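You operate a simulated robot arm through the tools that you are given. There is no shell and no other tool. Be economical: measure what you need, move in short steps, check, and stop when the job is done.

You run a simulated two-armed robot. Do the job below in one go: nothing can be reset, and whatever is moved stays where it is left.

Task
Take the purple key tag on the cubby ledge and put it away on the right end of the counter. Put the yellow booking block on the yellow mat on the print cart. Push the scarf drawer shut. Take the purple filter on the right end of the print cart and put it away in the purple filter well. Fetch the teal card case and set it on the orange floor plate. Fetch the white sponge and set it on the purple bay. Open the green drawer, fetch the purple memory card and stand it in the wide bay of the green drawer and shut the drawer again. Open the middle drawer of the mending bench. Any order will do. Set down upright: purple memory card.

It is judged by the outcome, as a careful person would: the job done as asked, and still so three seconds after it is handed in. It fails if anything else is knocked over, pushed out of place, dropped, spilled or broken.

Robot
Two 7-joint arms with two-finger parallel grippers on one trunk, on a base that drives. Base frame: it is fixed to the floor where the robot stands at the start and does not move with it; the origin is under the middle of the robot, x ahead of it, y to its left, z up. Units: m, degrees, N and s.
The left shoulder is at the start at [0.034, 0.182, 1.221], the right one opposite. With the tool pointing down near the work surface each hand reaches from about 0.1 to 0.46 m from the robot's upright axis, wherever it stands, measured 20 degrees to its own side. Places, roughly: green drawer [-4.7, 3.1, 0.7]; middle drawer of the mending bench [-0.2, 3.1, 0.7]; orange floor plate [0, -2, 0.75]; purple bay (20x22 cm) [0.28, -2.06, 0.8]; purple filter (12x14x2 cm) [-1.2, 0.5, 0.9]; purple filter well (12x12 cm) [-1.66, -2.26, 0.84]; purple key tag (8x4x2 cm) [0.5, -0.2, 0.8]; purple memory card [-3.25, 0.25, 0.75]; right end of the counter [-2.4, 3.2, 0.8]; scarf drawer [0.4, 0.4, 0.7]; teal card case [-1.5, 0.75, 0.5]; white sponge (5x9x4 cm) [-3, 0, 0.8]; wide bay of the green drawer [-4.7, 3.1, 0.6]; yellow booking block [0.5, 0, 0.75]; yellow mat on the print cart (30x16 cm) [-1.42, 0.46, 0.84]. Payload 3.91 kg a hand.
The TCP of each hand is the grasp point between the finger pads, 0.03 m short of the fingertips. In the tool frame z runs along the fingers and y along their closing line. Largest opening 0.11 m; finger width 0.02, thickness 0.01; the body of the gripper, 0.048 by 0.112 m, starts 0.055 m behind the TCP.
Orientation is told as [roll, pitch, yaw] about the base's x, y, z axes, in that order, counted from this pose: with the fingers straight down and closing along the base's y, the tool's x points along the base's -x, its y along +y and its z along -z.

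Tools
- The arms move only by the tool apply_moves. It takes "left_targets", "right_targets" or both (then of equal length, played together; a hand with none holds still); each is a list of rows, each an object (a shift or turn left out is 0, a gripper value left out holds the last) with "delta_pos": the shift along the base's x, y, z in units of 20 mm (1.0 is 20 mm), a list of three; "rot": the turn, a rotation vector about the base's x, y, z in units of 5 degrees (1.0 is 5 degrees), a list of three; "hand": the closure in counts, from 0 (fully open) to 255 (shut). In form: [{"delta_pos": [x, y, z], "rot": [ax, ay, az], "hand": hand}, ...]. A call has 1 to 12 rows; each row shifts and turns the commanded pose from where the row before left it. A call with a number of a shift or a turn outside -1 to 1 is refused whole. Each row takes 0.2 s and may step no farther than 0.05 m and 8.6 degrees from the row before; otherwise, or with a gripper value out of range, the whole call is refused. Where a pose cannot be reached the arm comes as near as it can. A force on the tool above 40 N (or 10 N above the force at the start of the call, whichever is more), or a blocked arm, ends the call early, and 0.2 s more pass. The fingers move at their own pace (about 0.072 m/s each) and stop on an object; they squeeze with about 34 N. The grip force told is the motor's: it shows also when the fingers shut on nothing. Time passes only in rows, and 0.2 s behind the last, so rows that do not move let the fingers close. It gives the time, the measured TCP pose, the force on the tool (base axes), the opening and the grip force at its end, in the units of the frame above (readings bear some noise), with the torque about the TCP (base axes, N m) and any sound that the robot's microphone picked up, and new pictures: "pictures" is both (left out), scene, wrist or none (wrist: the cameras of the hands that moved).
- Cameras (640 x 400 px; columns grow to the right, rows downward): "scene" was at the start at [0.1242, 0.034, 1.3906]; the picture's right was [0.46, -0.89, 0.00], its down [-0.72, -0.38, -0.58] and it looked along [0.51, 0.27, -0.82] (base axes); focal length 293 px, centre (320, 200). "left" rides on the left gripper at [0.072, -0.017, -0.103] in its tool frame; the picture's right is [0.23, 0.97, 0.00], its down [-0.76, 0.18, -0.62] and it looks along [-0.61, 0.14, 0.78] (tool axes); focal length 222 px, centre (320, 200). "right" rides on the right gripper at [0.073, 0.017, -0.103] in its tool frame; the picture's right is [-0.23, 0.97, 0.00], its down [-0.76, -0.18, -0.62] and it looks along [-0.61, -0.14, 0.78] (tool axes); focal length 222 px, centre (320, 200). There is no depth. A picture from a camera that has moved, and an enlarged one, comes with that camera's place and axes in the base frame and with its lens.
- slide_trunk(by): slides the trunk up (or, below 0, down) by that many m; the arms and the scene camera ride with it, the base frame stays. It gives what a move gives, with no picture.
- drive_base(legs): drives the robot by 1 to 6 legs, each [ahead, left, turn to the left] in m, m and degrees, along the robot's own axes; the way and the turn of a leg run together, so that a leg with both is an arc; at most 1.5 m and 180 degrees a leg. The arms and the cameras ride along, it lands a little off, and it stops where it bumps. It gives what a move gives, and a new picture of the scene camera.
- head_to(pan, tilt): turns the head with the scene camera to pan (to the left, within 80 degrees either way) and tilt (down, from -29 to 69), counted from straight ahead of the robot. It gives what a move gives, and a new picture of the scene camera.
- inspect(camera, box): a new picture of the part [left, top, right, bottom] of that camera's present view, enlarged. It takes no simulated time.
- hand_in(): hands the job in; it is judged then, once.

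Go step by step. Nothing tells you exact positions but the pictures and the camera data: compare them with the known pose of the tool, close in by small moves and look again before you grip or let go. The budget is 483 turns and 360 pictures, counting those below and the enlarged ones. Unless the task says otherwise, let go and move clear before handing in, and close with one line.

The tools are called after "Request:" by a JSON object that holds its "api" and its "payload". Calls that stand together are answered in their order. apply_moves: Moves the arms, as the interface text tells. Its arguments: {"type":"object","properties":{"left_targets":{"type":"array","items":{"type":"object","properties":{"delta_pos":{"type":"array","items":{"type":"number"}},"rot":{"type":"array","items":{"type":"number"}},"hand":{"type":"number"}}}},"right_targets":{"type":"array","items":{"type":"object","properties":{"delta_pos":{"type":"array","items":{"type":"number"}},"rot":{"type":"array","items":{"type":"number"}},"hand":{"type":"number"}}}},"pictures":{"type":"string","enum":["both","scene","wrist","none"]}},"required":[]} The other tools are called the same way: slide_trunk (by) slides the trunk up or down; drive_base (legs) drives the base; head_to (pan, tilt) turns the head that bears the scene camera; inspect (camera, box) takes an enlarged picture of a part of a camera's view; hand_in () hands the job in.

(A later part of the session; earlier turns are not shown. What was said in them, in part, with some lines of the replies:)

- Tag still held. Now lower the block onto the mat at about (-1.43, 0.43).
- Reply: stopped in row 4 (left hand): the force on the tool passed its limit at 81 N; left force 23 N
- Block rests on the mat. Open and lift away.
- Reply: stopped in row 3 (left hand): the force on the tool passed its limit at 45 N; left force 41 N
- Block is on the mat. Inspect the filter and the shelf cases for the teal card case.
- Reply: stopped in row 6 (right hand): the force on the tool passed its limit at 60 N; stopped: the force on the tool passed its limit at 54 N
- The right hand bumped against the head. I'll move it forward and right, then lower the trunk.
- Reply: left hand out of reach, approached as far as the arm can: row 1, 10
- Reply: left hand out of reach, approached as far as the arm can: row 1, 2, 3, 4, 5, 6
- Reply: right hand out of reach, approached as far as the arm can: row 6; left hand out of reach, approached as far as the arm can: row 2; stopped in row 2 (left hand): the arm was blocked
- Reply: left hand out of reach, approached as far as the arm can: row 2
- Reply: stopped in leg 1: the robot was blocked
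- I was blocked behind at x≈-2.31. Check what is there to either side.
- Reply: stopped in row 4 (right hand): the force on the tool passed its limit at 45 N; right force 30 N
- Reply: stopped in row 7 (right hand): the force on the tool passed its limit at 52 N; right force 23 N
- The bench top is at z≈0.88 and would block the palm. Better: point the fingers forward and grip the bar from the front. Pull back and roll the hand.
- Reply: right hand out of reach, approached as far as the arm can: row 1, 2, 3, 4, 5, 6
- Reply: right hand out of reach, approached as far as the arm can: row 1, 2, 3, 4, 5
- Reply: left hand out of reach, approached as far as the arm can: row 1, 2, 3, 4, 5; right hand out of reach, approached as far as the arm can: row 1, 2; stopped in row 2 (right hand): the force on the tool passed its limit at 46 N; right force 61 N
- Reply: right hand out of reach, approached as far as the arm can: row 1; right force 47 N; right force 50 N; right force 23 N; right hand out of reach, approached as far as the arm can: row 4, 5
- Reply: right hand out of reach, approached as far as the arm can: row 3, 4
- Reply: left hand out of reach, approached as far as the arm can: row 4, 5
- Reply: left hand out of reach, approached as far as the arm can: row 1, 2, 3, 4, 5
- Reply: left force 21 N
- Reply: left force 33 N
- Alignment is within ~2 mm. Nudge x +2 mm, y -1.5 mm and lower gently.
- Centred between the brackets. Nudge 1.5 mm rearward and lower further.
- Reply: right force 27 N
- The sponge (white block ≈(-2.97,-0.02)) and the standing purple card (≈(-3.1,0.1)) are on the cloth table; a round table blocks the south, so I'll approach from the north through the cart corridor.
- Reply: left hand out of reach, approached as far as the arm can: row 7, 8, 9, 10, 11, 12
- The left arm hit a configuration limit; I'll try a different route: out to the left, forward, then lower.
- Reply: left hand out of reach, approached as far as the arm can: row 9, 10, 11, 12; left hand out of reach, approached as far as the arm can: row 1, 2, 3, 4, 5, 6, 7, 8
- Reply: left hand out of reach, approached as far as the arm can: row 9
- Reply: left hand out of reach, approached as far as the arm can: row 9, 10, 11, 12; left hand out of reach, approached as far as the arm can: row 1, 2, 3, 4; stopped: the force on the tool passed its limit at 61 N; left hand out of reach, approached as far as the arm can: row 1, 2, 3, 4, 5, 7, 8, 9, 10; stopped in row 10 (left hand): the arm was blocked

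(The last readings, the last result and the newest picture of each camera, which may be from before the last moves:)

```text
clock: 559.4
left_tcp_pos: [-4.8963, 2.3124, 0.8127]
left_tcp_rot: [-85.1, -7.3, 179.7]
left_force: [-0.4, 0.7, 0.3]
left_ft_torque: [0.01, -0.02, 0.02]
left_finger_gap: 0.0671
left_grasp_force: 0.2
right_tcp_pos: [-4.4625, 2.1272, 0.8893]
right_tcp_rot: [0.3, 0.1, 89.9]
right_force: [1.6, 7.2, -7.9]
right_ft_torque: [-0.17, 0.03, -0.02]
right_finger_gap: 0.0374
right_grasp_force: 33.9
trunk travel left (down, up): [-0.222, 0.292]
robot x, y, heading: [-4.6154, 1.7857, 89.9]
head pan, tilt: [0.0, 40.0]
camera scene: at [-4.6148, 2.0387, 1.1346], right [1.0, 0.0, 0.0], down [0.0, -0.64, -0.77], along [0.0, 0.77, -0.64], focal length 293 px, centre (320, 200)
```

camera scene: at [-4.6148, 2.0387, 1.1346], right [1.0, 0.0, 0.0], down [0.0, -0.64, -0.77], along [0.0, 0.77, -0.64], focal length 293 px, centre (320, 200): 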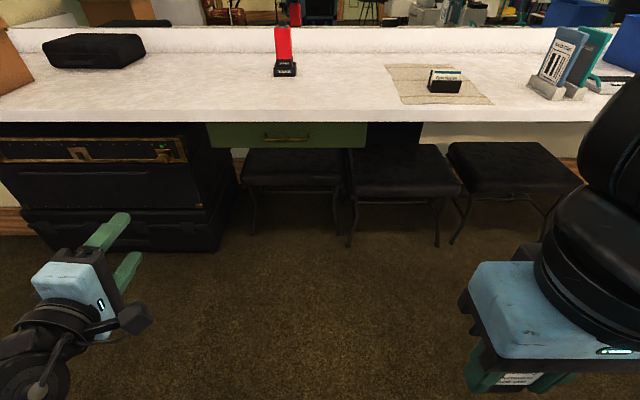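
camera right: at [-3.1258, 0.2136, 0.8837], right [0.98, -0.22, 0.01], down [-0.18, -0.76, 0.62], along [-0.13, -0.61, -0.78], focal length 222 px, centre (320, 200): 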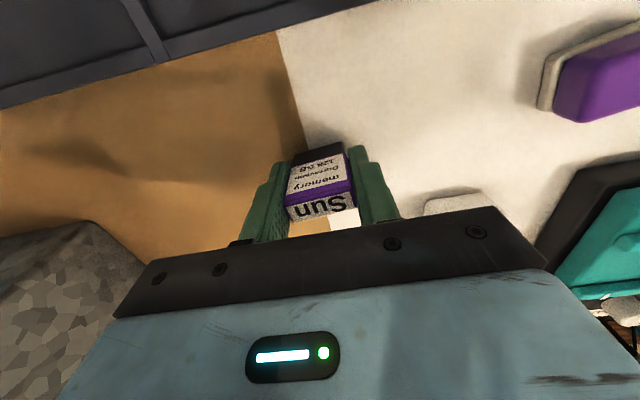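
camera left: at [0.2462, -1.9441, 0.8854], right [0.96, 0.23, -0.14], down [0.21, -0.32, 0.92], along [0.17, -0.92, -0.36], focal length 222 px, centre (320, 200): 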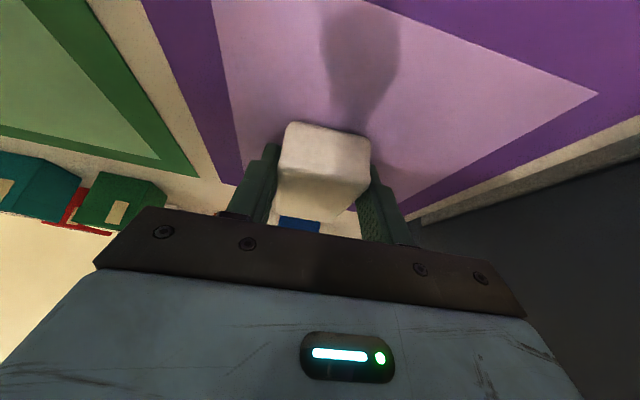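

The right hand was pressing against my own body; move it forward/outward, and move the left hand forward and inward.

Request:
{"api": "apply_moves", "payload": {"right_targets": [{"delta_pos": [0.5, 1, 0.5]}, {"delta_pos": [0.5, 1, 0.5]}, {"delta_pos": [0.5, 1, 0]}, {"delta_pos": [0.5, 1, 0]}, {"delta_pos": [0.5, 1, 0]}, {}, {}, {}, {}, {}], "left_targets": [{"delta_pos": [0, 1, 0]}, {"delta_pos": [0, 1, 0]}, {"delta_pos": [0, 1, 0]}, {"delta_pos": [1, 1, 0], "rot": [0, 0.7, 0]}, {"delta_pos": [1, 1, -0.5], "rot": [0, 0.7, 0]}, {"delta_pos": [1, 0, -0.5]}, {"delta_pos": [1, 0, -0.5]}, {"delta_pos": [1, 0, -0.5]}, {"delta_pos": [1, 0, -0.5]}, {"delta_pos": [1, 0, -0.5]}], "pictures": "none"}}

```text
clock: 561.8
left_tcp_pos: [-4.8649, 2.4161, 0.7194]
left_tcp_rot: [-87.2, -21.4, -179.1]
left_force: [-0.3, -0.1, -0.2]
left_ft_torque: [0.0, 0.02, 0.03]
left_finger_gap: 0.0667
left_grasp_force: 0.0
left hand out of reach, approached as far as the arm can: row 4, 5, 6, 7, 8, 9, 10
right_tcp_pos: [-4.4102, 2.2275, 0.9101]
right_tcp_rot: [0.4, 0.0, 90.0]
right_force: [1.3, -0.2, -1.6]
right_ft_torque: [0.0, 0.0, 0.02]
right_finger_gap: 0.0372
right_grasp_force: 33.9
trunk travel left (down, up): [-0.222, 0.292]
robot x, y, heading: [-4.6138, 1.7853, 89.9]
head pan, tilt: [0.0, 40.0]
stopped in row 10 (left hand): the arm was blocked; the commanded pose is now the measured one
```

Request:
{"api": "apply_moves", "payload": {"left_targets": [{"delta_pos": [-0.5, 0, 0], "rot": [0, -1, 0]}, {"delta_pos": [-0.5, 0, 0], "rot": [0, -1, 0]}, {"delta_pos": [-0.5, 0, 0], "rot": [0, -1, 0]}, {"delta_pos": [-0.5, 0, 0], "rot": [0, -1, 0]}], "pictures": "none"}}

Request:
{"api": "drive_base", "payload": {"legs": [[0.2, -0.2, 0]]}}

Request:
{"api": "inspect", "payload": {"camera": "left", "box": [0, 0, 640, 400]}}

```text
clock: 562.8
left_tcp_pos: [-4.9033, 2.4168, 0.7197]
left_tcp_rot: [-86.8, -1.1, -179.0]
left_force: [-0.3, -0.1, 0.0]
left_ft_torque: [0.01, -0.02, 0.02]
left_finger_gap: 0.0666
left_grasp_force: 0.0
right_tcp_pos: [-4.4119, 2.2273, 0.9109]
right_tcp_rot: [0.3, 0.2, 89.9]
right_force: [-0.1, 0.5, -0.4]
right_ft_torque: [0.01, 0.0, 0.0]
right_finger_gap: 0.0372
right_grasp_force: 33.7
trunk travel left (down, up): [-0.222, 0.292]
robot x, y, heading: [-4.6085, 1.7832, 89.7]
head pan, tilt: [0.0, 40.0]
```

```text
clock: 565.2
left_tcp_pos: [-4.7035, 2.6152, 0.7192]
left_tcp_rot: [-86.8, -1.2, -179.1]
left_force: [1.1, -0.8, 0.5]
left_ft_torque: [0.04, 0.03, 0.02]
left_finger_gap: 0.067
left_grasp_force: 0.1
right_tcp_pos: [-4.2121, 2.4266, 0.9104]
right_tcp_rot: [0.4, 0.1, 89.9]
right_force: [0.5, 0.2, -0.1]
right_ft_torque: [-0.02, 0.02, 0.01]
right_finger_gap: 0.0373
right_grasp_force: 34.1
trunk travel left (down, up): [-0.222, 0.292]
robot x, y, heading: [-4.4138, 1.9869, 90.1]
head pan, tilt: [0.0, 40.0]
camera scene: at [-4.4151, 2.2383, 1.1345], right [1.0, 0.0, 0.0], down [0.0, -0.64, -0.77], along [0.0, 0.77, -0.64], focal length 293 px, centre (320, 200)
```

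scene: 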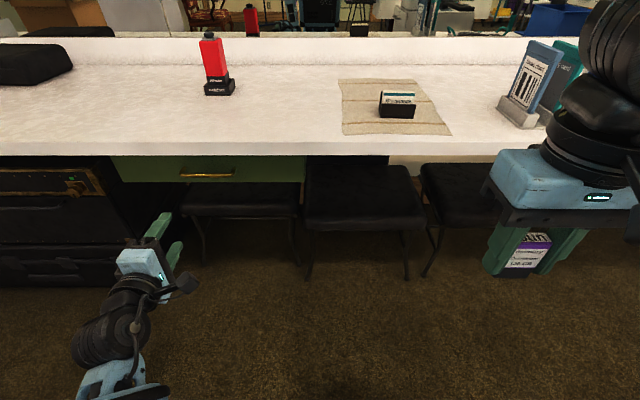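

```text
1.00 times, centred on (320, 200) of left (not enlarged: the box is as wide or as high as the picture)
camera zoom: at [-4.6298, 2.5143, 0.7398], right [0.21, -0.05, -0.98], down [-0.75, -0.64, -0.13], along [-0.62, 0.76, -0.17], focal length 222 px, centre (320, 200)
```

zoom: 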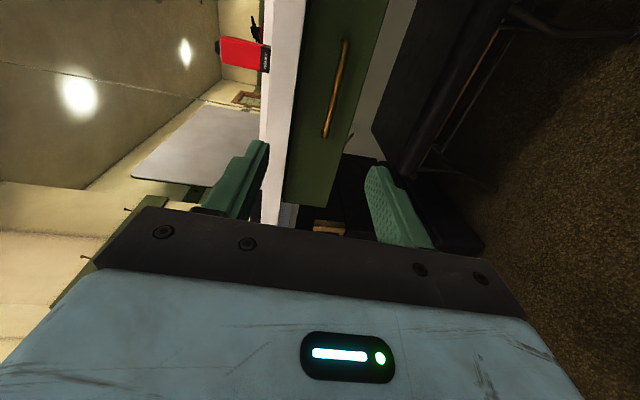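

Handle ≈(-4.70, 2.85, 0.70), straight ahead of the left fingers. Lower a touch and drive forward to straddle it.

Request:
{"api": "slide_trunk", "payload": {"by": -0.015}}

Request:
{"api": "drive_base", "payload": {"legs": [[0.225, 0, 0]]}}

Request:
{"api": "inspect", "payload": {"camera": "left", "box": [160, 20, 480, 220]}}

```text
clock: 565.8
left_tcp_pos: [-4.7041, 2.6163, 0.7041]
left_tcp_rot: [-86.8, -1.1, -179.1]
left_force: [0.0, 0.0, 0.2]
left_ft_torque: [-0.01, 0.01, -0.04]
left_finger_gap: 0.0669
left_grasp_force: 0.1
right_tcp_pos: [-4.2113, 2.4263, 0.8954]
right_tcp_rot: [0.4, 0.0, 90.0]
right_force: [-0.3, -0.5, 0.4]
right_ft_torque: [-0.01, 0.0, -0.01]
right_finger_gap: 0.037
right_grasp_force: 33.9
trunk travel left (down, up): [-0.207, 0.307]
robot x, y, heading: [-4.4163, 1.9863, 89.7]
head pan, tilt: [0.0, 40.0]
```

```text
clock: 567.5
left_tcp_pos: [-4.7049, 2.8424, 0.7043]
left_tcp_rot: [-86.8, -1.2, -179.2]
left_force: [0.7, -0.2, -0.3]
left_ft_torque: [0.07, -0.01, -0.01]
left_finger_gap: 0.0671
left_grasp_force: 0.1
right_tcp_pos: [-4.2119, 2.6539, 0.8955]
right_tcp_rot: [0.4, 0.2, 89.9]
right_force: [-0.4, 0.3, 0.1]
right_ft_torque: [-0.04, -0.02, 0.01]
right_finger_gap: 0.0371
right_grasp_force: 34.7
trunk travel left (down, up): [-0.207, 0.307]
robot x, y, heading: [-4.4127, 2.2115, 90.1]
head pan, tilt: [0.0, 40.0]
camera scene: at [-4.4152, 2.4702, 1.1179], right [1.0, 0.0, 0.0], down [0.0, -0.64, -0.77], along [0.0, 0.77, -0.64], focal length 293 px, centre (320, 200)
```

scene: 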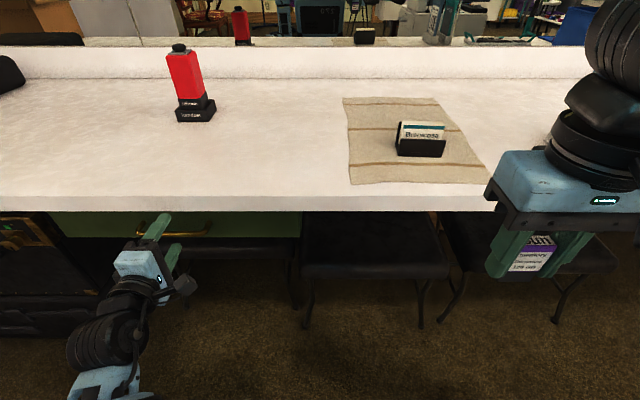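

```text
2.00 times, centred on (320, 120) of left
camera zoom: at [-4.6299, 2.7406, 0.7245], right [0.21, -0.05, -0.98], down [-0.75, -0.64, -0.13], along [-0.62, 0.76, -0.17], focal length 444 px, centre (320, 360)
```

zoom: 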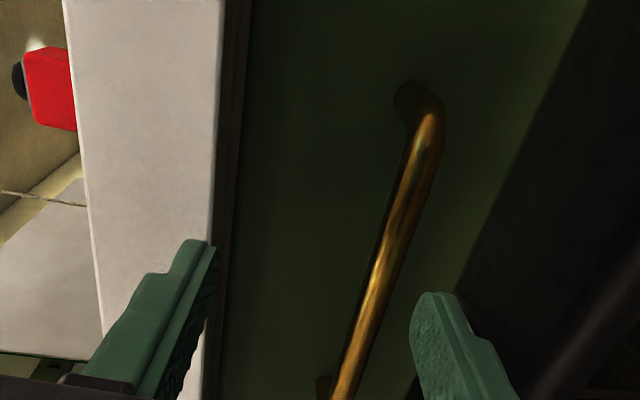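

The bar lies nearer the lower finger; lower 1.2 cm and close.

Request:
{"api": "slide_trunk", "payload": {"by": -0.012}}

Request:
{"api": "apply_moves", "payload": {"left_targets": [{"hand": 255}, {}, {}, {}], "pictures": "wrist"}}

```text
clock: 568.1
left_tcp_pos: [-4.7051, 2.8418, 0.6932]
left_tcp_rot: [-86.9, -1.2, -179.1]
left_force: [-0.4, 0.4, 0.7]
left_ft_torque: [0.0, 0.0, -0.01]
left_finger_gap: 0.067
left_grasp_force: 0.0
right_tcp_pos: [-4.2112, 2.6534, 0.8838]
right_tcp_rot: [0.3, 0.0, 90.0]
right_force: [-0.5, 0.7, 0.0]
right_ft_torque: [0.02, -0.02, -0.06]
right_finger_gap: 0.0371
right_grasp_force: 33.8
trunk travel left (down, up): [-0.195, 0.319]
robot x, y, heading: [-4.4146, 2.21, 89.7]
head pan, tilt: [0.0, 40.0]
```

```text
clock: 569.1
left_tcp_pos: [-4.7036, 2.8422, 0.6918]
left_tcp_rot: [-86.8, -1.2, -179.1]
left_force: [0.0, 0.4, 0.2]
left_ft_torque: [0.0, -0.02, -0.03]
left_finger_gap: 0.0001
left_grasp_force: 34.2
right_tcp_pos: [-4.2118, 2.6529, 0.8839]
right_tcp_rot: [0.4, -0.1, 90.1]
right_force: [0.7, 0.3, -1.3]
right_ft_torque: [0.01, 0.01, 0.01]
right_finger_gap: 0.0369
right_grasp_force: 34.0
trunk travel left (down, up): [-0.195, 0.319]
robot x, y, heading: [-4.4121, 2.2072, 90.1]
head pan, tilt: [0.0, 40.0]
camera left: at [-4.6299, 2.7403, 0.7128], right [0.21, -0.05, -0.98], down [-0.75, -0.64, -0.13], along [-0.62, 0.76, -0.17], focal length 222 px, centre (320, 200)
```

left: 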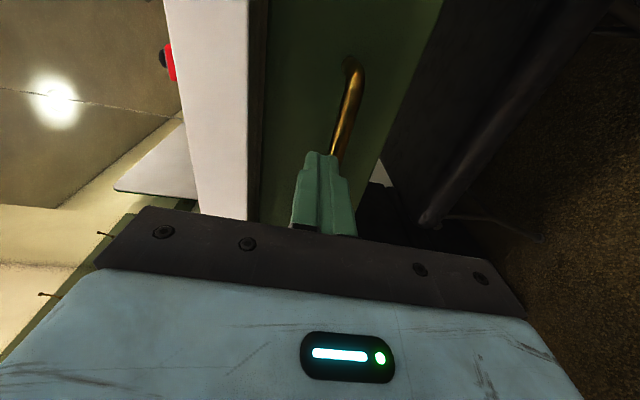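

Missed—the bar is a bit deeper and lower. Open, lower 1 cm, advance 4 cm and close again.

Request:
{"api": "apply_moves", "payload": {"left_targets": [{"hand": 110}, {}, {}], "pictures": "none"}}

Request:
{"api": "slide_trunk", "payload": {"by": -0.01}}

Request:
{"api": "drive_base", "payload": {"legs": [[0.04, 0, 0]]}}

Request:
{"api": "apply_moves", "payload": {"left_targets": [{"hand": 255}, {}, {}, {}], "pictures": "wrist"}}

```text
clock: 569.9
left_tcp_pos: [-4.7042, 2.8423, 0.6925]
left_tcp_rot: [-86.8, -1.1, -179.1]
left_force: [0.0, -0.5, 0.1]
left_ft_torque: [0.04, 0.04, 0.0]
left_finger_gap: 0.0626
left_grasp_force: 0.0
right_tcp_pos: [-4.2118, 2.6533, 0.883]
right_tcp_rot: [0.4, -0.1, 90.1]
right_force: [0.3, 0.8, -1.2]
right_ft_torque: [-0.03, 0.0, 0.01]
right_finger_gap: 0.037
right_grasp_force: 34.4
trunk travel left (down, up): [-0.195, 0.319]
robot x, y, heading: [-4.4134, 2.2082, 90.1]
head pan, tilt: [0.0, 40.0]
```

```text
clock: 570.5
left_tcp_pos: [-4.7046, 2.8433, 0.6812]
left_tcp_rot: [-86.8, -1.2, -179.1]
left_force: [-0.1, -0.1, -0.1]
left_ft_torque: [-0.04, -0.01, 0.01]
left_finger_gap: 0.0624
left_grasp_force: 0.0
right_tcp_pos: [-4.2117, 2.6528, 0.8745]
right_tcp_rot: [0.4, 0.0, 90.1]
right_force: [-0.8, 0.1, -1.2]
right_ft_torque: [0.01, -0.01, 0.0]
right_finger_gap: 0.0372
right_grasp_force: 33.9
trunk travel left (down, up): [-0.185, 0.329]
robot x, y, heading: [-4.4147, 2.2121, 90.0]
head pan, tilt: [0.0, 40.0]
```

```text
clock: 571.4
left_tcp_pos: [-4.7046, 2.8823, 0.6817]
left_tcp_rot: [-86.7, -1.2, -179.2]
left_force: [0.3, -0.2, -0.1]
left_ft_torque: [0.03, 0.03, 0.02]
left_finger_gap: 0.0628
left_grasp_force: 0.0
right_tcp_pos: [-4.211, 2.6923, 0.8735]
right_tcp_rot: [0.4, 0.1, 90.0]
right_force: [-0.4, -0.1, -0.8]
right_ft_torque: [-0.04, -0.03, 0.02]
right_finger_gap: 0.0371
right_grasp_force: 33.7
trunk travel left (down, up): [-0.185, 0.329]
robot x, y, heading: [-4.4152, 2.2493, 90.3]
head pan, tilt: [0.0, 40.0]
camera scene: at [-4.4152, 2.5184, 1.0928], right [1.0, 0.0, 0.0], down [0.0, -0.64, -0.77], along [0.0, 0.77, -0.64], focal length 293 px, centre (320, 200)
```

scene: 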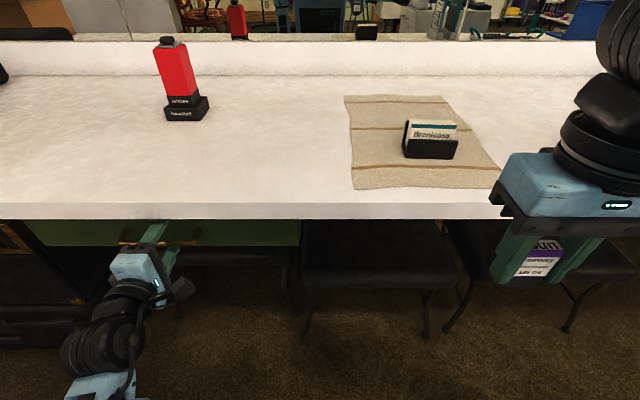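

```text
clock: 572.4
left_tcp_pos: [-4.7049, 2.8813, 0.6778]
left_tcp_rot: [-86.4, -1.0, -179.0]
left_force: [2.3, -9.2, -17.9]
left_ft_torque: [-0.13, -0.95, 0.43]
left_finger_gap: 0.0122
left_grasp_force: 44.9
right_tcp_pos: [-4.2117, 2.6933, 0.8739]
right_tcp_rot: [0.4, 0.2, 90.0]
right_force: [0.3, 0.8, -0.2]
right_ft_torque: [0.01, 0.01, 0.01]
right_finger_gap: 0.0372
right_grasp_force: 33.8
trunk travel left (down, up): [-0.185, 0.329]
robot x, y, heading: [-4.4122, 2.246, 90.3]
head pan, tilt: [0.0, 40.0]
camera left: at [-4.6302, 2.7798, 0.7002], right [0.21, -0.06, -0.98], down [-0.75, -0.64, -0.12], along [-0.62, 0.76, -0.18], focal length 222 px, centre (320, 200)
```

left: 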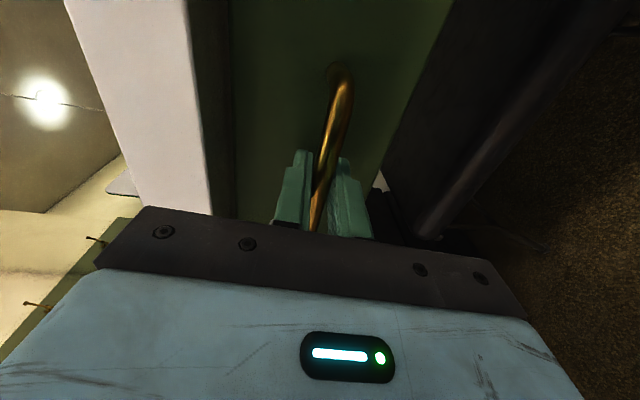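

Bar gripped. Pull the drawer open by driving back.

Request:
{"api": "drive_base", "payload": {"legs": [[-0.3, 0, 0]]}}

```text
clock: 574.4
left_tcp_pos: [-4.7052, 2.5834, 0.6774]
left_tcp_rot: [-86.4, -1.1, -179.2]
left_force: [-2.7, 2.0, -22.9]
left_ft_torque: [-0.12, -0.94, 0.11]
left_finger_gap: 0.0121
left_grasp_force: 45.0
right_tcp_pos: [-4.2134, 2.3951, 0.8721]
right_tcp_rot: [0.4, 0.1, 89.9]
right_force: [0.9, 0.0, -0.6]
right_ft_torque: [-0.02, 0.0, 0.01]
right_finger_gap: 0.0371
right_grasp_force: 34.5
trunk travel left (down, up): [-0.185, 0.329]
robot x, y, heading: [-4.415, 1.9522, 90.1]
head pan, tilt: [0.0, 40.0]
camera scene: at [-4.4163, 2.2202, 1.0925], right [1.0, 0.0, 0.0], down [0.0, -0.64, -0.76], along [0.0, 0.76, -0.64], focal length 293 px, centre (320, 200)
```

scene: 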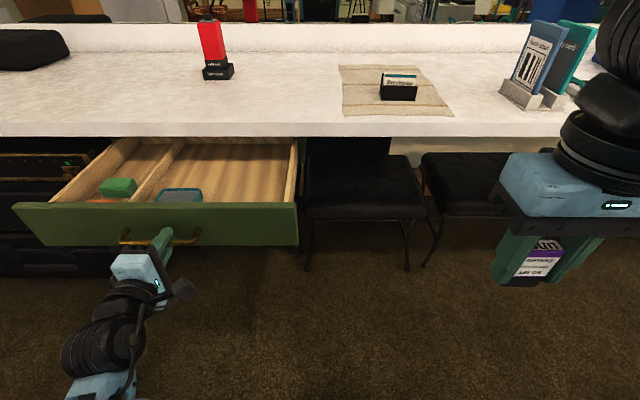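

Drawer is open; the wide bay is on the right of the divider. Release, back off, raise, and move so the right hand can reach the wide bay.

Request:
{"api": "apply_moves", "payload": {"left_targets": [{"hand": 100}, {}, {}], "pictures": "none"}}

Request:
{"api": "drive_base", "payload": {"legs": [[-0.12, 0, 0]]}}

Request:
{"api": "slide_trunk", "payload": {"by": 0.25}}

Request:
{"api": "drive_base", "payload": {"legs": [[0, 0.3, 0], [0.35, 0, 0]]}}

Request:
{"api": "head_to", "payload": {"pan": 0, "tilt": 52}}

```text
clock: 575.2
left_tcp_pos: [-4.7027, 2.5829, 0.6805]
left_tcp_rot: [-86.6, -1.1, -179.2]
left_force: [-0.7, -0.4, 0.0]
left_ft_torque: [0.0, 0.03, 0.01]
left_finger_gap: 0.0671
left_grasp_force: 0.1
right_tcp_pos: [-4.2112, 2.3921, 0.8738]
right_tcp_rot: [0.3, -0.1, 89.9]
right_force: [-0.4, -0.3, -0.5]
right_ft_torque: [-0.02, -0.01, 0.04]
right_finger_gap: 0.0371
right_grasp_force: 33.7
trunk travel left (down, up): [-0.185, 0.329]
robot x, y, heading: [-4.4168, 1.9502, 90.0]
head pan, tilt: [0.0, 40.0]
```

```text
clock: 576.5
left_tcp_pos: [-4.7027, 2.4645, 0.6796]
left_tcp_rot: [-86.5, -1.0, -179.1]
left_force: [0.0, 0.4, 0.4]
left_ft_torque: [-0.01, 0.01, 0.01]
left_finger_gap: 0.0668
left_grasp_force: 0.0
right_tcp_pos: [-4.212, 2.2736, 0.8732]
right_tcp_rot: [0.4, 0.0, 89.9]
right_force: [-0.6, 0.1, -0.7]
right_ft_torque: [-0.01, 0.0, -0.01]
right_finger_gap: 0.0374
right_grasp_force: 34.0
trunk travel left (down, up): [-0.185, 0.329]
robot x, y, heading: [-4.4139, 1.833, 90.0]
head pan, tilt: [0.0, 40.0]
camera scene: at [-4.4155, 2.0991, 1.0932], right [1.0, 0.0, 0.0], down [0.0, -0.64, -0.77], along [0.0, 0.77, -0.64], focal length 293 px, centre (320, 200)
```

scene: 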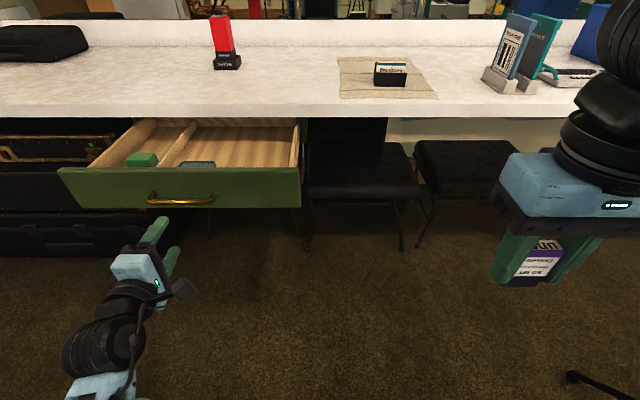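

```text
clock: 579.0
left_tcp_pos: [-4.7044, 2.4643, 0.9296]
left_tcp_rot: [-86.4, -1.2, -179.2]
left_force: [-0.6, 0.2, -0.8]
left_ft_torque: [0.02, 0.02, -0.01]
left_finger_gap: 0.0669
left_grasp_force: 0.1
right_tcp_pos: [-4.2123, 2.2747, 1.123]
right_tcp_rot: [0.4, 0.0, 89.9]
right_force: [0.1, -0.6, -0.3]
right_ft_torque: [0.0, -0.01, -0.02]
right_finger_gap: 0.037
right_grasp_force: 34.0
trunk travel left (down, up): [-0.435, 0.079]
robot x, y, heading: [-4.4137, 1.8314, 90.1]
head pan, tilt: [0.0, 40.0]
```

```text
clock: 584.1
left_tcp_pos: [-5.0073, 2.8134, 0.9289]
left_tcp_rot: [-86.5, -1.1, -179.1]
left_force: [-1.0, -0.2, -0.9]
left_ft_torque: [0.0, 0.0, 0.02]
left_finger_gap: 0.0667
left_grasp_force: 0.0
right_tcp_pos: [-4.5142, 2.6264, 1.1244]
right_tcp_rot: [0.4, 0.2, 90.2]
right_force: [0.9, -0.3, -0.4]
right_ft_torque: [-0.03, -0.02, 0.0]
right_finger_gap: 0.0371
right_grasp_force: 33.8
trunk travel left (down, up): [-0.435, 0.079]
robot x, y, heading: [-4.7163, 2.1832, 90.1]
head pan, tilt: [0.0, 40.0]
camera scene: at [-4.7166, 2.3633, 1.3614], right [1.0, 0.0, 0.0], down [0.0, -0.64, -0.77], along [0.0, 0.77, -0.64], focal length 293 px, centre (320, 200)
```

scene: 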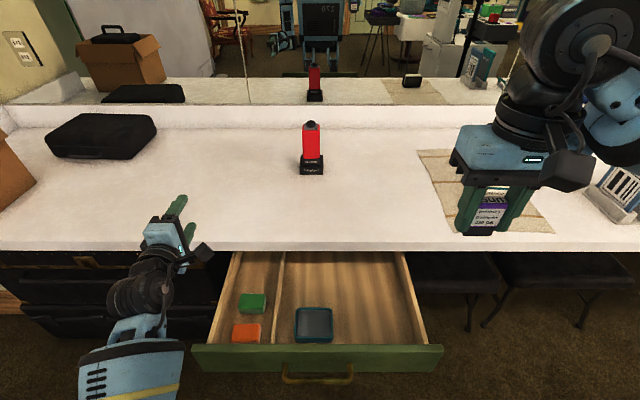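

```text
clock: 584.9
left_tcp_pos: [-5.006, 2.8135, 0.9307]
left_tcp_rot: [-86.5, -1.1, -179.0]
left_force: [0.0, -0.3, -0.3]
left_ft_torque: [0.0, 0.02, 0.01]
left_finger_gap: 0.0667
left_grasp_force: 0.0
right_tcp_pos: [-4.5148, 2.6257, 1.1229]
right_tcp_rot: [0.3, 0.1, 90.1]
right_force: [-0.2, 0.5, -1.1]
right_ft_torque: [-0.02, 0.0, 0.01]
right_finger_gap: 0.0371
right_grasp_force: 34.2
trunk travel left (down, up): [-0.435, 0.079]
robot x, y, heading: [-4.7151, 2.183, 90.2]
head pan, tilt: [0.0, 52.0]
camera scene: at [-4.7166, 2.3529, 1.3447], right [1.0, 0.0, 0.0], down [0.0, -0.79, -0.62], along [0.0, 0.62, -0.79], focal length 293 px, centre (320, 200)
```

scene: 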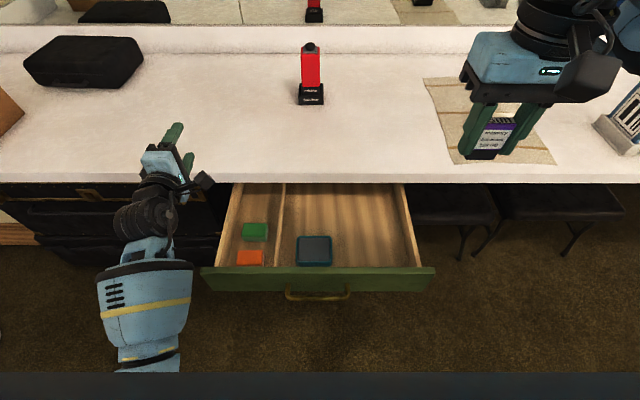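

Target spot in the wide bay: about (-4.59, 2.745), right of the teal case. Move over it and descend.

Request:
{"api": "apply_moves", "payload": {"right_targets": [{"delta_pos": [-0.65, 1, 0]}, {"delta_pos": [-0.65, 1, 0]}, {"delta_pos": [-0.65, 1, -1]}, {"delta_pos": [-0.65, 1, -1]}, {"delta_pos": [-0.65, 1, -1]}, {"delta_pos": [-0.5, 1, -1]}, {"delta_pos": [0, 0, -1]}, {"delta_pos": [0, 0, -1]}, {"delta_pos": [0, 0, -1]}, {"delta_pos": [0, 0, -1]}, {"delta_pos": [0, 0, -1]}, {"delta_pos": [0, 0, -1]}], "pictures": "both"}}

```text
clock: 587.5
left_tcp_pos: [-5.0076, 2.813, 0.9299]
left_tcp_rot: [-86.5, -1.1, -178.9]
left_force: [-0.7, 0.1, -0.1]
left_ft_torque: [0.04, 0.01, 0.01]
left_finger_gap: 0.0668
left_grasp_force: 0.0
right_tcp_pos: [-4.5897, 2.7451, 0.9214]
right_tcp_rot: [0.4, 0.1, 90.1]
right_force: [1.0, 0.0, -0.6]
right_ft_torque: [0.02, -0.03, 0.0]
right_finger_gap: 0.0369
right_grasp_force: 33.8
trunk travel left (down, up): [-0.435, 0.079]
robot x, y, heading: [-4.7164, 2.1794, 90.0]
head pan, tilt: [0.0, 52.0]
camera scene: at [-4.7165, 2.3532, 1.3446], right [1.0, 0.0, 0.0], down [0.0, -0.79, -0.62], along [0.0, 0.62, -0.79], focal length 293 px, centre (320, 200)
camera right: at [-4.6051, 2.6734, 1.0258], right [-0.97, 0.22, 0.01], down [0.18, 0.76, 0.62], along [0.13, 0.61, -0.78], focal length 222 px, centre (320, 200)
```

scene: 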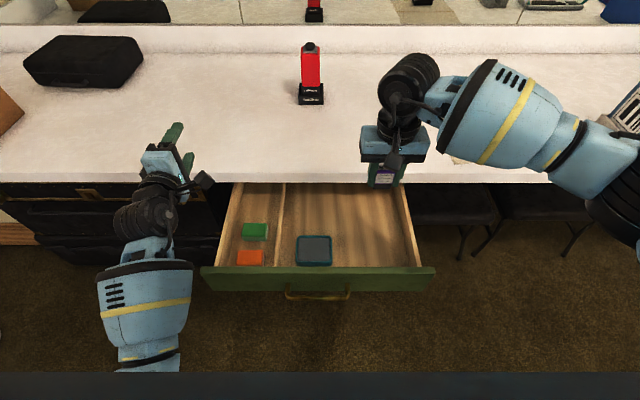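
right: 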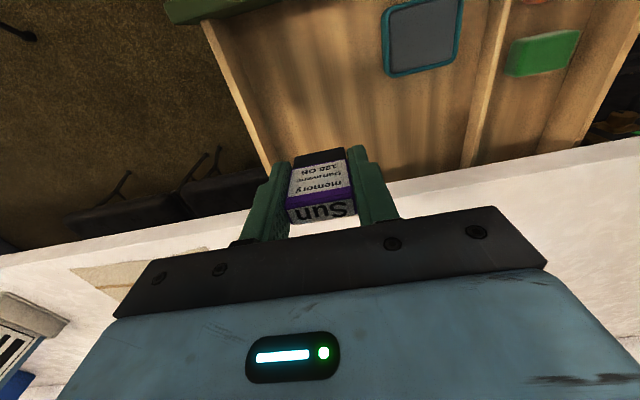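

Request:
{"api": "apply_moves", "payload": {"right_targets": [{"delta_pos": [0, -0.4, -1]}, {"delta_pos": [0, -0.4, -1]}, {"delta_pos": [0, 0, -1]}, {"delta_pos": [0, 0, -1]}, {"delta_pos": [0, 0, -1]}, {"delta_pos": [0, 0, -1]}, {"delta_pos": [0, 0, -1]}, {"delta_pos": [0, 0, -1]}, {"delta_pos": [0, 0, -1]}], "pictures": "both"}}

```text
clock: 589.5
left_tcp_pos: [-5.005, 2.8139, 0.9295]
left_tcp_rot: [-86.4, -1.0, -179.0]
left_force: [-0.4, -0.6, 0.0]
left_ft_torque: [-0.01, 0.02, 0.03]
left_finger_gap: 0.067
left_grasp_force: 0.1
right_tcp_pos: [-4.5877, 2.7295, 0.7445]
right_tcp_rot: [0.5, 0.1, 90.1]
right_force: [0.3, -0.2, 0.2]
right_ft_torque: [-0.02, -0.02, 0.03]
right_finger_gap: 0.0373
right_grasp_force: 34.1
trunk travel left (down, up): [-0.435, 0.079]
robot x, y, heading: [-4.7148, 2.1806, 90.0]
head pan, tilt: [0.0, 52.0]
camera scene: at [-4.7166, 2.3532, 1.3446], right [1.0, 0.0, 0.0], down [0.0, -0.79, -0.62], along [0.0, 0.62, -0.79], focal length 293 px, centre (320, 200)
camera right: at [-4.6041, 2.6577, 0.8456], right [-0.97, 0.23, 0.01], down [0.18, 0.76, 0.62], along [0.13, 0.61, -0.78], focal length 222 px, centre (320, 200)
```

scene: 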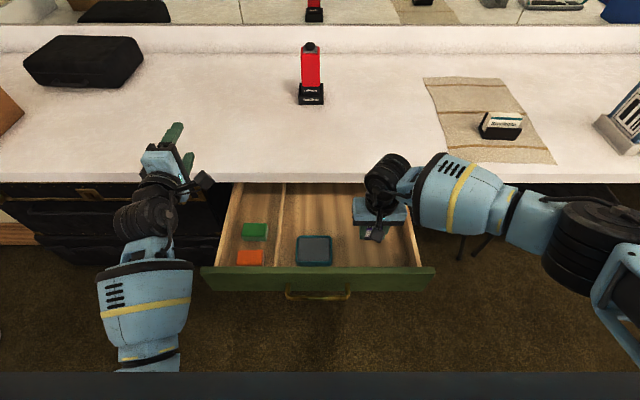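
right: 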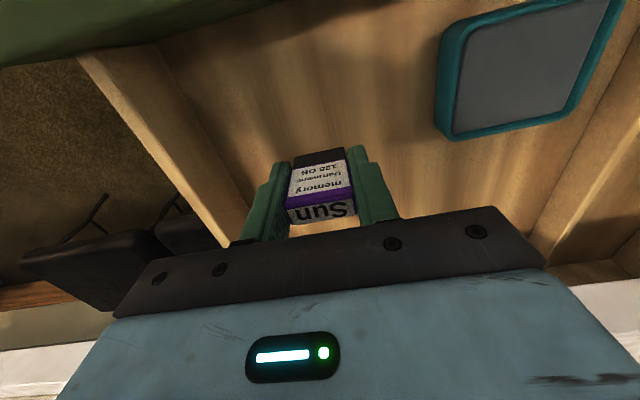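

Request:
{"api": "apply_moves", "payload": {"right_targets": [{"delta_pos": [-0.5, 0, -0.7]}, {"delta_pos": [0, 0, -0.7]}, {"delta_pos": [0, 0, -0.4]}, {"delta_pos": [0, 0, -0.3]}, {"delta_pos": [0, 0, -0.3]}, {"delta_pos": [0, 0, -0.3]}, {"delta_pos": [0, 0, -0.2]}, {"delta_pos": [0, 0, -0.2]}, {"delta_pos": [0, 0, -0.2]}], "pictures": "wrist"}}

```text
clock: 591.5
left_tcp_pos: [-5.0066, 2.8129, 0.9289]
left_tcp_rot: [-86.5, -1.2, -179.0]
left_force: [0.1, -0.4, -0.7]
left_ft_torque: [0.01, -0.01, 0.02]
left_finger_gap: 0.0668
left_grasp_force: 0.0
right_tcp_pos: [-4.6001, 2.7337, 0.6842]
right_tcp_rot: [0.6, -0.5, 90.1]
right_force: [2.9, -1.1, 19.5]
right_ft_torque: [0.0, -0.06, 0.04]
right_finger_gap: 0.0371
right_grasp_force: 33.9
trunk travel left (down, up): [-0.435, 0.079]
robot x, y, heading: [-4.7173, 2.1806, 89.9]
head pan, tilt: [0.0, 52.0]
stopped in row 9 (right hand): the force on the tool passed its limit at 52 N (the readings are from after the stop); the commanded pose is now the measured one
camera right: at [-4.6146, 2.6609, 0.7872], right [-0.97, 0.23, 0.01], down [0.18, 0.76, 0.63], along [0.13, 0.61, -0.78], focal length 222 px, centre (320, 200)
```

right: 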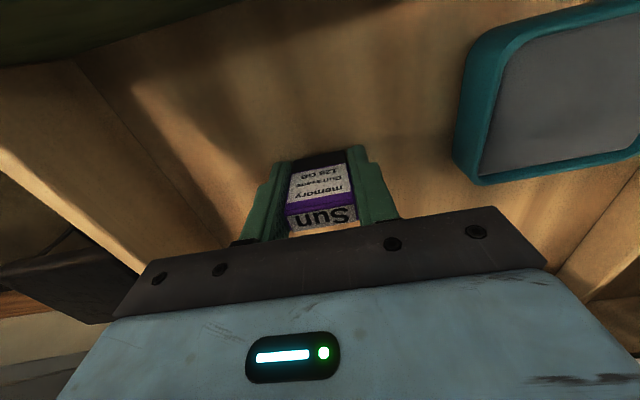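

Card is resting on the drawer floor. Open gently and lift straight up.

Request:
{"api": "apply_moves", "payload": {"right_targets": [{"delta_pos": [0, 0, 0.08]}, {"hand": 160}, {"hand": 130}, {}, {"delta_pos": [0, 0, 0.3]}, {"delta_pos": [0, 0, 0.6]}, {"delta_pos": [0, 0, 1]}, {"delta_pos": [0, 0, 1]}, {"delta_pos": [0, 0, 1]}, {"delta_pos": [0, 0, 1]}], "pictures": "wrist"}}

```text
clock: 593.7
left_tcp_pos: [-5.006, 2.8137, 0.9298]
left_tcp_rot: [-86.5, -1.2, -179.0]
left_force: [0.7, -0.9, 0.6]
left_ft_torque: [0.04, 0.01, -0.02]
left_finger_gap: 0.067
left_grasp_force: 0.0
right_tcp_pos: [-4.5996, 2.7329, 0.7817]
right_tcp_rot: [0.5, -0.4, 90.1]
right_force: [0.3, 0.4, 0.2]
right_ft_torque: [0.01, 0.0, -0.01]
right_finger_gap: 0.054
right_grasp_force: 0.1
trunk travel left (down, up): [-0.435, 0.079]
robot x, y, heading: [-4.7148, 2.1827, 90.1]
head pan, tilt: [0.0, 52.0]
camera right: at [-4.6149, 2.6599, 0.8848], right [-0.97, 0.23, 0.01], down [0.18, 0.76, 0.63], along [0.13, 0.61, -0.78], focal length 222 px, centre (320, 200)
```

right: 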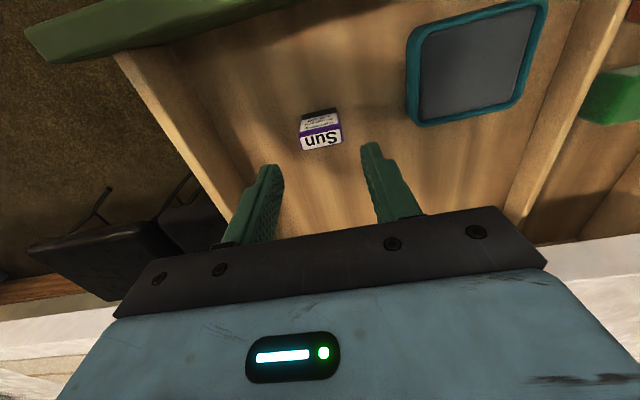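

The card stands upright in the wide bay. Raise the right hand, back off, and set the closed left fingers in front of the drawer handle to push it shut slowly.

Request:
{"api": "apply_moves", "payload": {"right_targets": [{"delta_pos": [0, 0, 1]}, {"delta_pos": [0, 0, 1]}, {"delta_pos": [0, 0, 1]}, {"delta_pos": [0, 0, 1]}, {"delta_pos": [0, 0, 1]}, {"delta_pos": [0.5, -1, 1]}, {"delta_pos": [0.5, -1, 1]}, {"delta_pos": [0.5, -1, 1]}, {"delta_pos": [0.5, -1, 0]}], "left_targets": [{"hand": 255}, {}, {}, {}, {}, {}, {}, {}, {}], "pictures": "none"}}

Request:
{"api": "drive_base", "payload": {"legs": [[-0.4, 0, 0], [0, -0.3, 0]]}}

Request:
{"api": "slide_trunk", "payload": {"by": -0.25}}

```text
clock: 595.7
left_tcp_pos: [-5.0069, 2.8129, 0.9296]
left_tcp_rot: [-86.5, -1.1, -179.0]
left_force: [-0.1, 0.1, 0.4]
left_ft_torque: [0.03, 0.0, 0.02]
left_finger_gap: 0.0
left_grasp_force: 34.0
right_tcp_pos: [-4.5586, 2.6518, 0.9431]
right_tcp_rot: [0.5, -0.3, 90.1]
right_force: [0.3, 0.2, 0.8]
right_ft_torque: [-0.03, 0.02, 0.02]
right_finger_gap: 0.0541
right_grasp_force: 0.1
trunk travel left (down, up): [-0.435, 0.079]
robot x, y, heading: [-4.7192, 2.1865, 90.1]
head pan, tilt: [0.0, 52.0]
```

```text
clock: 601.0
left_tcp_pos: [-4.7002, 2.4141, 0.9292]
left_tcp_rot: [-86.4, -1.1, -179.4]
left_force: [0.0, 0.1, -0.2]
left_ft_torque: [0.02, 0.01, 0.01]
left_finger_gap: 0.0
left_grasp_force: 33.8
right_tcp_pos: [-4.2548, 2.2506, 0.9399]
right_tcp_rot: [0.5, -0.2, 89.7]
right_force: [0.6, 0.8, 0.2]
right_ft_torque: [0.0, 0.01, 0.0]
right_finger_gap: 0.0541
right_grasp_force: 0.0
trunk travel left (down, up): [-0.435, 0.079]
robot x, y, heading: [-4.4116, 1.7807, 89.7]
head pan, tilt: [0.0, 52.0]
camera scene: at [-4.4145, 1.9519, 1.3446], right [1.0, -0.01, 0.0], down [0.0, -0.79, -0.62], along [0.0, 0.62, -0.79], focal length 293 px, centre (320, 200)
```

scene: 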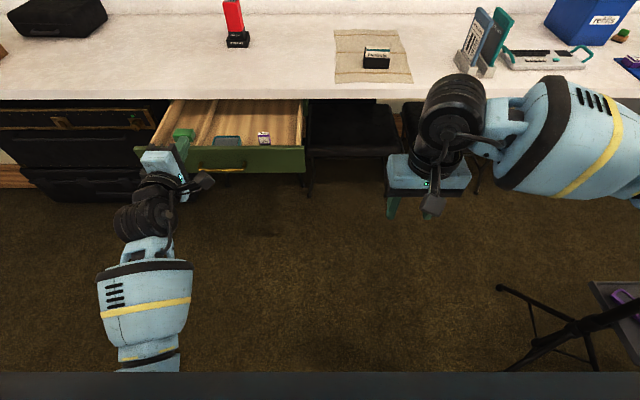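

```text
clock: 603.6
left_tcp_pos: [-4.7011, 2.4145, 0.6791]
left_tcp_rot: [-86.5, -1.1, -179.4]
left_force: [0.5, 0.1, -0.7]
left_ft_torque: [0.01, -0.02, -0.01]
left_finger_gap: 0.0
left_grasp_force: 33.8
right_tcp_pos: [-4.2538, 2.249, 0.6922]
right_tcp_rot: [0.6, -0.3, 89.8]
right_force: [0.2, 0.8, -0.1]
right_ft_torque: [-0.02, 0.0, 0.02]
right_finger_gap: 0.0538
right_grasp_force: 0.2
trunk travel left (down, up): [-0.185, 0.329]
robot x, y, heading: [-4.4157, 1.7846, 89.5]
head pan, tilt: [0.0, 52.0]
```

Request:
{"api": "drive_base", "payload": {"legs": [[0.1, 0, 0.4]]}}

Request:
{"api": "apply_moves", "payload": {"left_targets": [{"delta_pos": [0, 0.4, 0]}, {"delta_pos": [0, 0.4, 0]}, {"delta_pos": [0, 0.4, 0]}, {"delta_pos": [0, 0.4, 0]}, {"delta_pos": [0, 0.4, 0]}, {"delta_pos": [0, 0.4, 0]}, {"delta_pos": [0, 0.4, 0]}, {"delta_pos": [0, 0.4, 0]}], "pictures": "scene"}}

```text
clock: 604.7
left_tcp_pos: [-4.7067, 2.5116, 0.678]
left_tcp_rot: [-86.4, -1.1, -178.9]
left_force: [0.5, -0.6, -0.5]
left_ft_torque: [0.0, 0.01, -0.01]
left_finger_gap: 0.0
left_grasp_force: 34.2
right_tcp_pos: [-4.2589, 2.3517, 0.6925]
right_tcp_rot: [0.5, -0.4, 90.2]
right_force: [-0.9, 0.3, 0.6]
right_ft_torque: [-0.02, -0.03, -0.01]
right_finger_gap: 0.0538
right_grasp_force: 0.0
trunk travel left (down, up): [-0.185, 0.329]
robot x, y, heading: [-4.415, 1.8848, 90.2]
head pan, tilt: [0.0, 52.0]
camera scene: at [-4.4161, 2.1396, 1.076], right [1.0, 0.0, 0.0], down [0.0, -0.79, -0.62], along [0.0, 0.62, -0.79], focal length 293 px, centre (320, 200)
```

scene: 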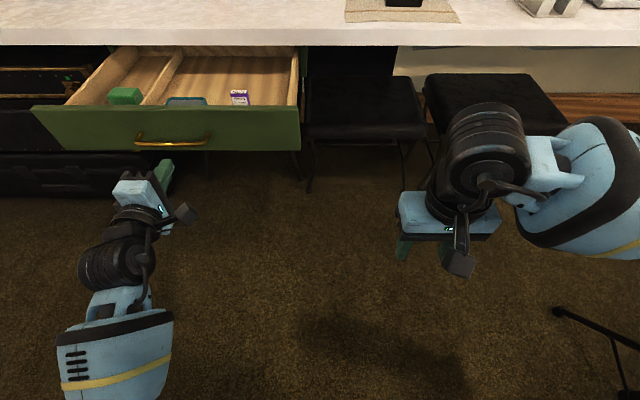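

```text
clock: 606.5
left_tcp_pos: [-4.7067, 2.5758, 0.6798]
left_tcp_rot: [-86.5, -1.0, -178.8]
left_force: [0.2, -0.2, -1.0]
left_ft_torque: [0.02, 0.01, -0.01]
left_finger_gap: 0.0
left_grasp_force: 33.6
right_tcp_pos: [-4.2584, 2.3506, 0.6914]
right_tcp_rot: [0.5, -0.3, 90.2]
right_force: [0.1, -0.2, -0.8]
right_ft_torque: [0.03, 0.01, -0.01]
right_finger_gap: 0.0538
right_grasp_force: 0.0
trunk travel left (down, up): [-0.185, 0.329]
robot x, y, heading: [-4.4144, 1.8817, 90.1]
head pan, tilt: [0.0, 52.0]
camera scene: at [-4.4161, 2.1389, 1.0762], right [1.0, 0.0, 0.0], down [0.0, -0.79, -0.62], along [0.0, 0.62, -0.79], focal length 293 px, centre (320, 200)
```

scene: 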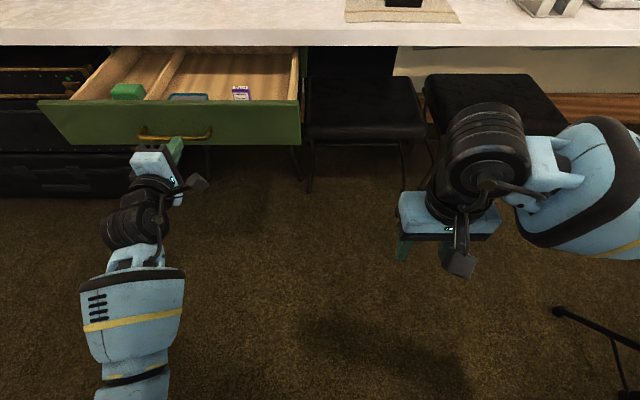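

Contact made; the drawer is moving and the card still stands. Push on with short gentle drive legs.

Request:
{"api": "drive_base", "payload": {"legs": [[0.04, 0, 0], [0.04, 0, 0], [0.04, 0, 0], [0.04, 0, 0], [0.04, 0, 0]]}}

```text
clock: 609.3
left_tcp_pos: [-4.7069, 2.776, 0.6783]
left_tcp_rot: [-86.4, -1.1, -178.9]
left_force: [0.2, 0.6, 0.8]
left_ft_torque: [-0.01, -0.01, -0.04]
left_finger_gap: 0.0
left_grasp_force: 33.8
right_tcp_pos: [-4.259, 2.5516, 0.6906]
right_tcp_rot: [0.5, -0.2, 90.2]
right_force: [0.1, 0.7, -0.5]
right_ft_torque: [-0.03, 0.01, 0.01]
right_finger_gap: 0.054
right_grasp_force: 0.1
trunk travel left (down, up): [-0.185, 0.329]
robot x, y, heading: [-4.4172, 2.0817, 90.3]
head pan, tilt: [0.0, 52.0]
camera scene: at [-4.4168, 2.3397, 1.0759], right [1.0, 0.0, 0.0], down [0.0, -0.79, -0.61], along [0.0, 0.61, -0.79], focal length 293 px, centre (320, 200)
```

scene: 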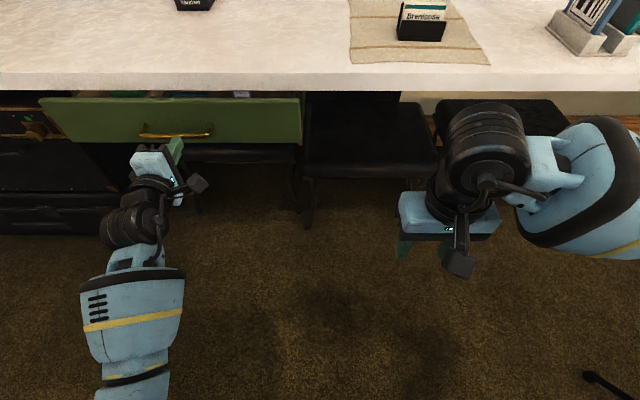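

Final centimetres: slower still.

Request:
{"api": "drive_base", "payload": {"legs": [[0.02, 0, 0], [0.02, 0, 0], [0.015, 0, 0]]}}

Request:
{"api": "apply_moves", "payload": {"left_targets": [{"delta_pos": [0, 0.25, 0]}, {"delta_pos": [0, 0.25, 0]}, {"delta_pos": [0, 0.25, 0]}, {"delta_pos": [0, 0.25, 0]}, {"delta_pos": [0, 0.25, 0]}, {"delta_pos": [0, 0.25, 0]}, {"delta_pos": [0, 0.25, 0]}, {"delta_pos": [0, 0.25, 0]}], "pictures": "scene"}}

```text
clock: 610.9
left_tcp_pos: [-4.7071, 2.8301, 0.6792]
left_tcp_rot: [-86.4, -1.1, -178.9]
left_force: [0.0, 0.5, 0.5]
left_ft_torque: [0.02, 0.01, 0.0]
left_finger_gap: 0.0
left_grasp_force: 33.8
right_tcp_pos: [-4.2585, 2.6064, 0.6915]
right_tcp_rot: [0.5, -0.4, 90.2]
right_force: [-0.1, -0.2, 0.0]
right_ft_torque: [-0.04, 0.02, 0.03]
right_finger_gap: 0.0537
right_grasp_force: 0.0
trunk travel left (down, up): [-0.185, 0.329]
robot x, y, heading: [-4.4161, 2.1317, 90.2]
head pan, tilt: [0.0, 52.0]
camera scene: at [-4.4169, 2.3946, 1.076], right [1.0, 0.0, 0.0], down [0.0, -0.79, -0.62], along [0.0, 0.62, -0.79], focal length 293 px, centre (320, 200)
```

scene: 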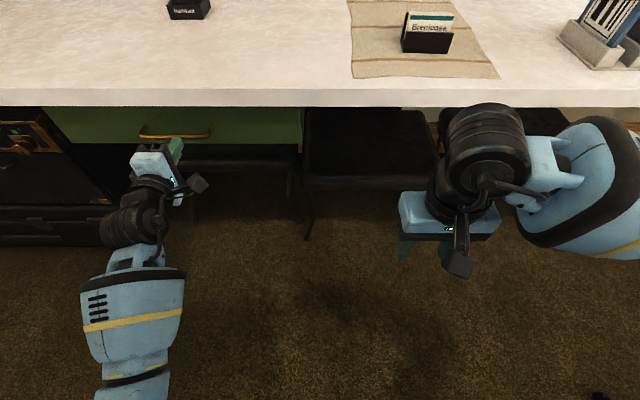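

```text
clock: 612.1
left_tcp_pos: [-4.7072, 2.8511, 0.6788]
left_tcp_rot: [-86.4, -1.1, -178.9]
left_force: [2.7, -22.6, 6.0]
left_ft_torque: [0.14, 0.03, -0.27]
left_finger_gap: 0.0003
left_grasp_force: 33.9
right_tcp_pos: [-4.259, 2.6055, 0.6932]
right_tcp_rot: [0.5, -0.3, 90.3]
right_force: [0.4, 0.0, 0.6]
right_ft_torque: [0.02, 0.0, -0.02]
right_finger_gap: 0.0538
right_grasp_force: 0.0
trunk travel left (down, up): [-0.185, 0.329]
robot x, y, heading: [-4.418, 2.1353, 90.4]
head pan, tilt: [0.0, 52.0]
stopped in row 6 (left hand): the force on the tool passed its limit at 51 N (the readings are from after the stop); the commanded pose is now the measured one
camera scene: at [-4.4168, 2.3909, 1.0768], right [1.0, 0.0, 0.0], down [0.0, -0.79, -0.62], along [0.0, 0.62, -0.79], focal length 293 px, centre (320, 200)
```

scene: 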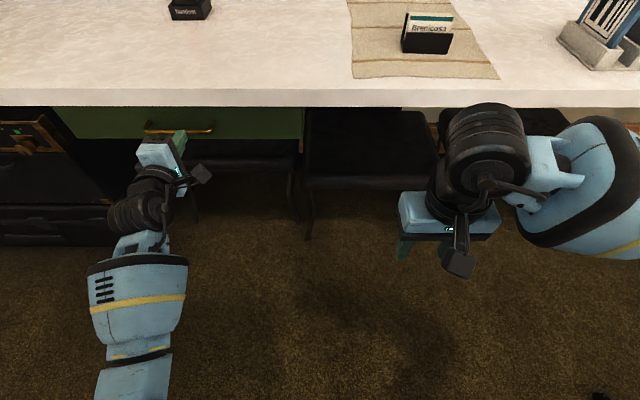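

The drawer hit its stop. Back off and verify that it's flush.

Request:
{"api": "drive_base", "payload": {"legs": [[-0.5, 0, 0]]}}

Request:
{"api": "head_to", "payload": {"pan": 15, "tilt": 30}}

Request:
{"api": "inspect", "payload": {"camera": "scene", "box": [120, 100, 440, 300]}}

```text
clock: 615.0
left_tcp_pos: [-4.707, 2.3534, 0.6773]
left_tcp_rot: [-86.1, -1.1, -178.7]
left_force: [0.1, -0.2, 1.0]
left_ft_torque: [-0.01, 0.03, 0.0]
left_finger_gap: 0.0001
left_grasp_force: 34.3
right_tcp_pos: [-4.2582, 2.1086, 0.6922]
right_tcp_rot: [0.6, -0.3, 90.5]
right_force: [-0.7, 0.3, 0.4]
right_ft_torque: [-0.02, -0.02, 0.03]
right_finger_gap: 0.0541
right_grasp_force: 0.1
trunk travel left (down, up): [-0.185, 0.329]
robot x, y, heading: [-4.4139, 1.6405, 90.3]
head pan, tilt: [0.0, 52.0]
camera scene: at [-4.4151, 1.8949, 1.0762], right [1.0, 0.01, 0.0], down [0.01, -0.79, -0.62], along [0.0, 0.62, -0.79], focal length 293 px, centre (320, 200)
```

scene: 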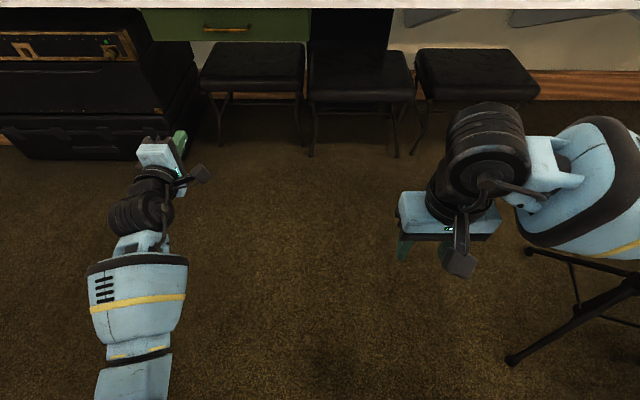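

```text
clock: 615.9
left_tcp_pos: [-4.7085, 2.354, 0.6769]
left_tcp_rot: [-86.1, -1.1, -178.7]
left_force: [0.8, 1.2, 0.0]
left_ft_torque: [0.03, 0.0, 0.01]
left_finger_gap: 0.0
left_grasp_force: 34.0
right_tcp_pos: [-4.2589, 2.109, 0.6922]
right_tcp_rot: [0.4, -0.4, 90.4]
right_force: [-0.6, -0.7, -0.5]
right_ft_torque: [-0.03, -0.01, 0.02]
right_finger_gap: 0.0539
right_grasp_force: 0.1
trunk travel left (down, up): [-0.185, 0.329]
robot x, y, heading: [-4.4112, 1.6358, 90.5]
head pan, tilt: [15.0, 30.0]
camera scene: at [-4.4386, 1.9073, 1.1083], right [0.96, 0.27, 0.0], down [0.13, -0.48, -0.87], along [-0.23, 0.83, -0.5], focal length 293 px, centre (320, 200)
```

scene: 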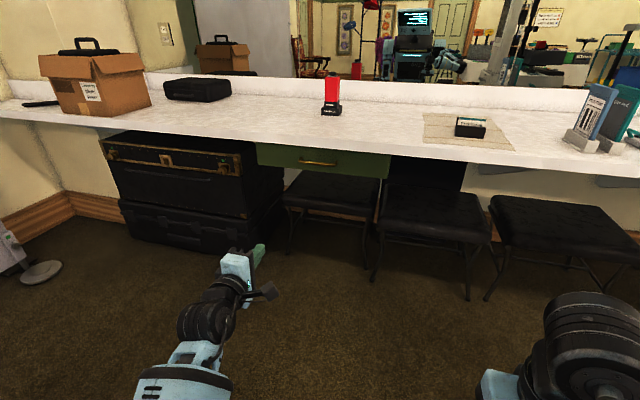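

```text
2.00 times, centred on (280, 200) of scene
camera zoom: at [-4.4386, 1.9073, 1.1083], right [0.96, 0.27, 0.0], down [0.13, -0.48, -0.87], along [-0.23, 0.83, -0.5], focal length 585 px, centre (400, 200)
```

zoom: 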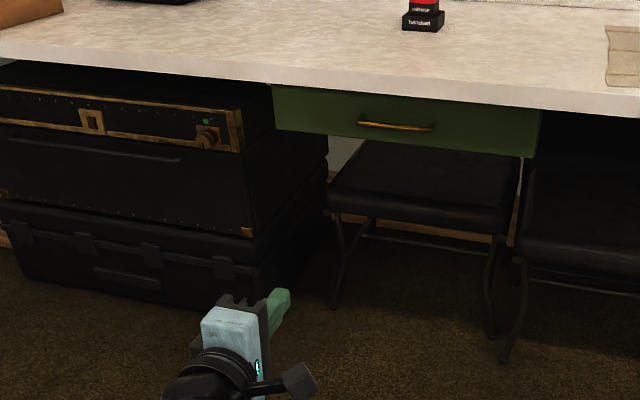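

Everything is in place: the green drawer is shut and flush, and both hands are empty and clear. I'm handing the job in.

Request:
{"api": "hand_in", "payload": {}}

```text
The job is handed in.
```

I finished all eight tasks and handed the job in. I last saw the memory card standing in the wide bay with the drawer about 8 cm from shut, and didn't reopen the drawer to check it afterwards.
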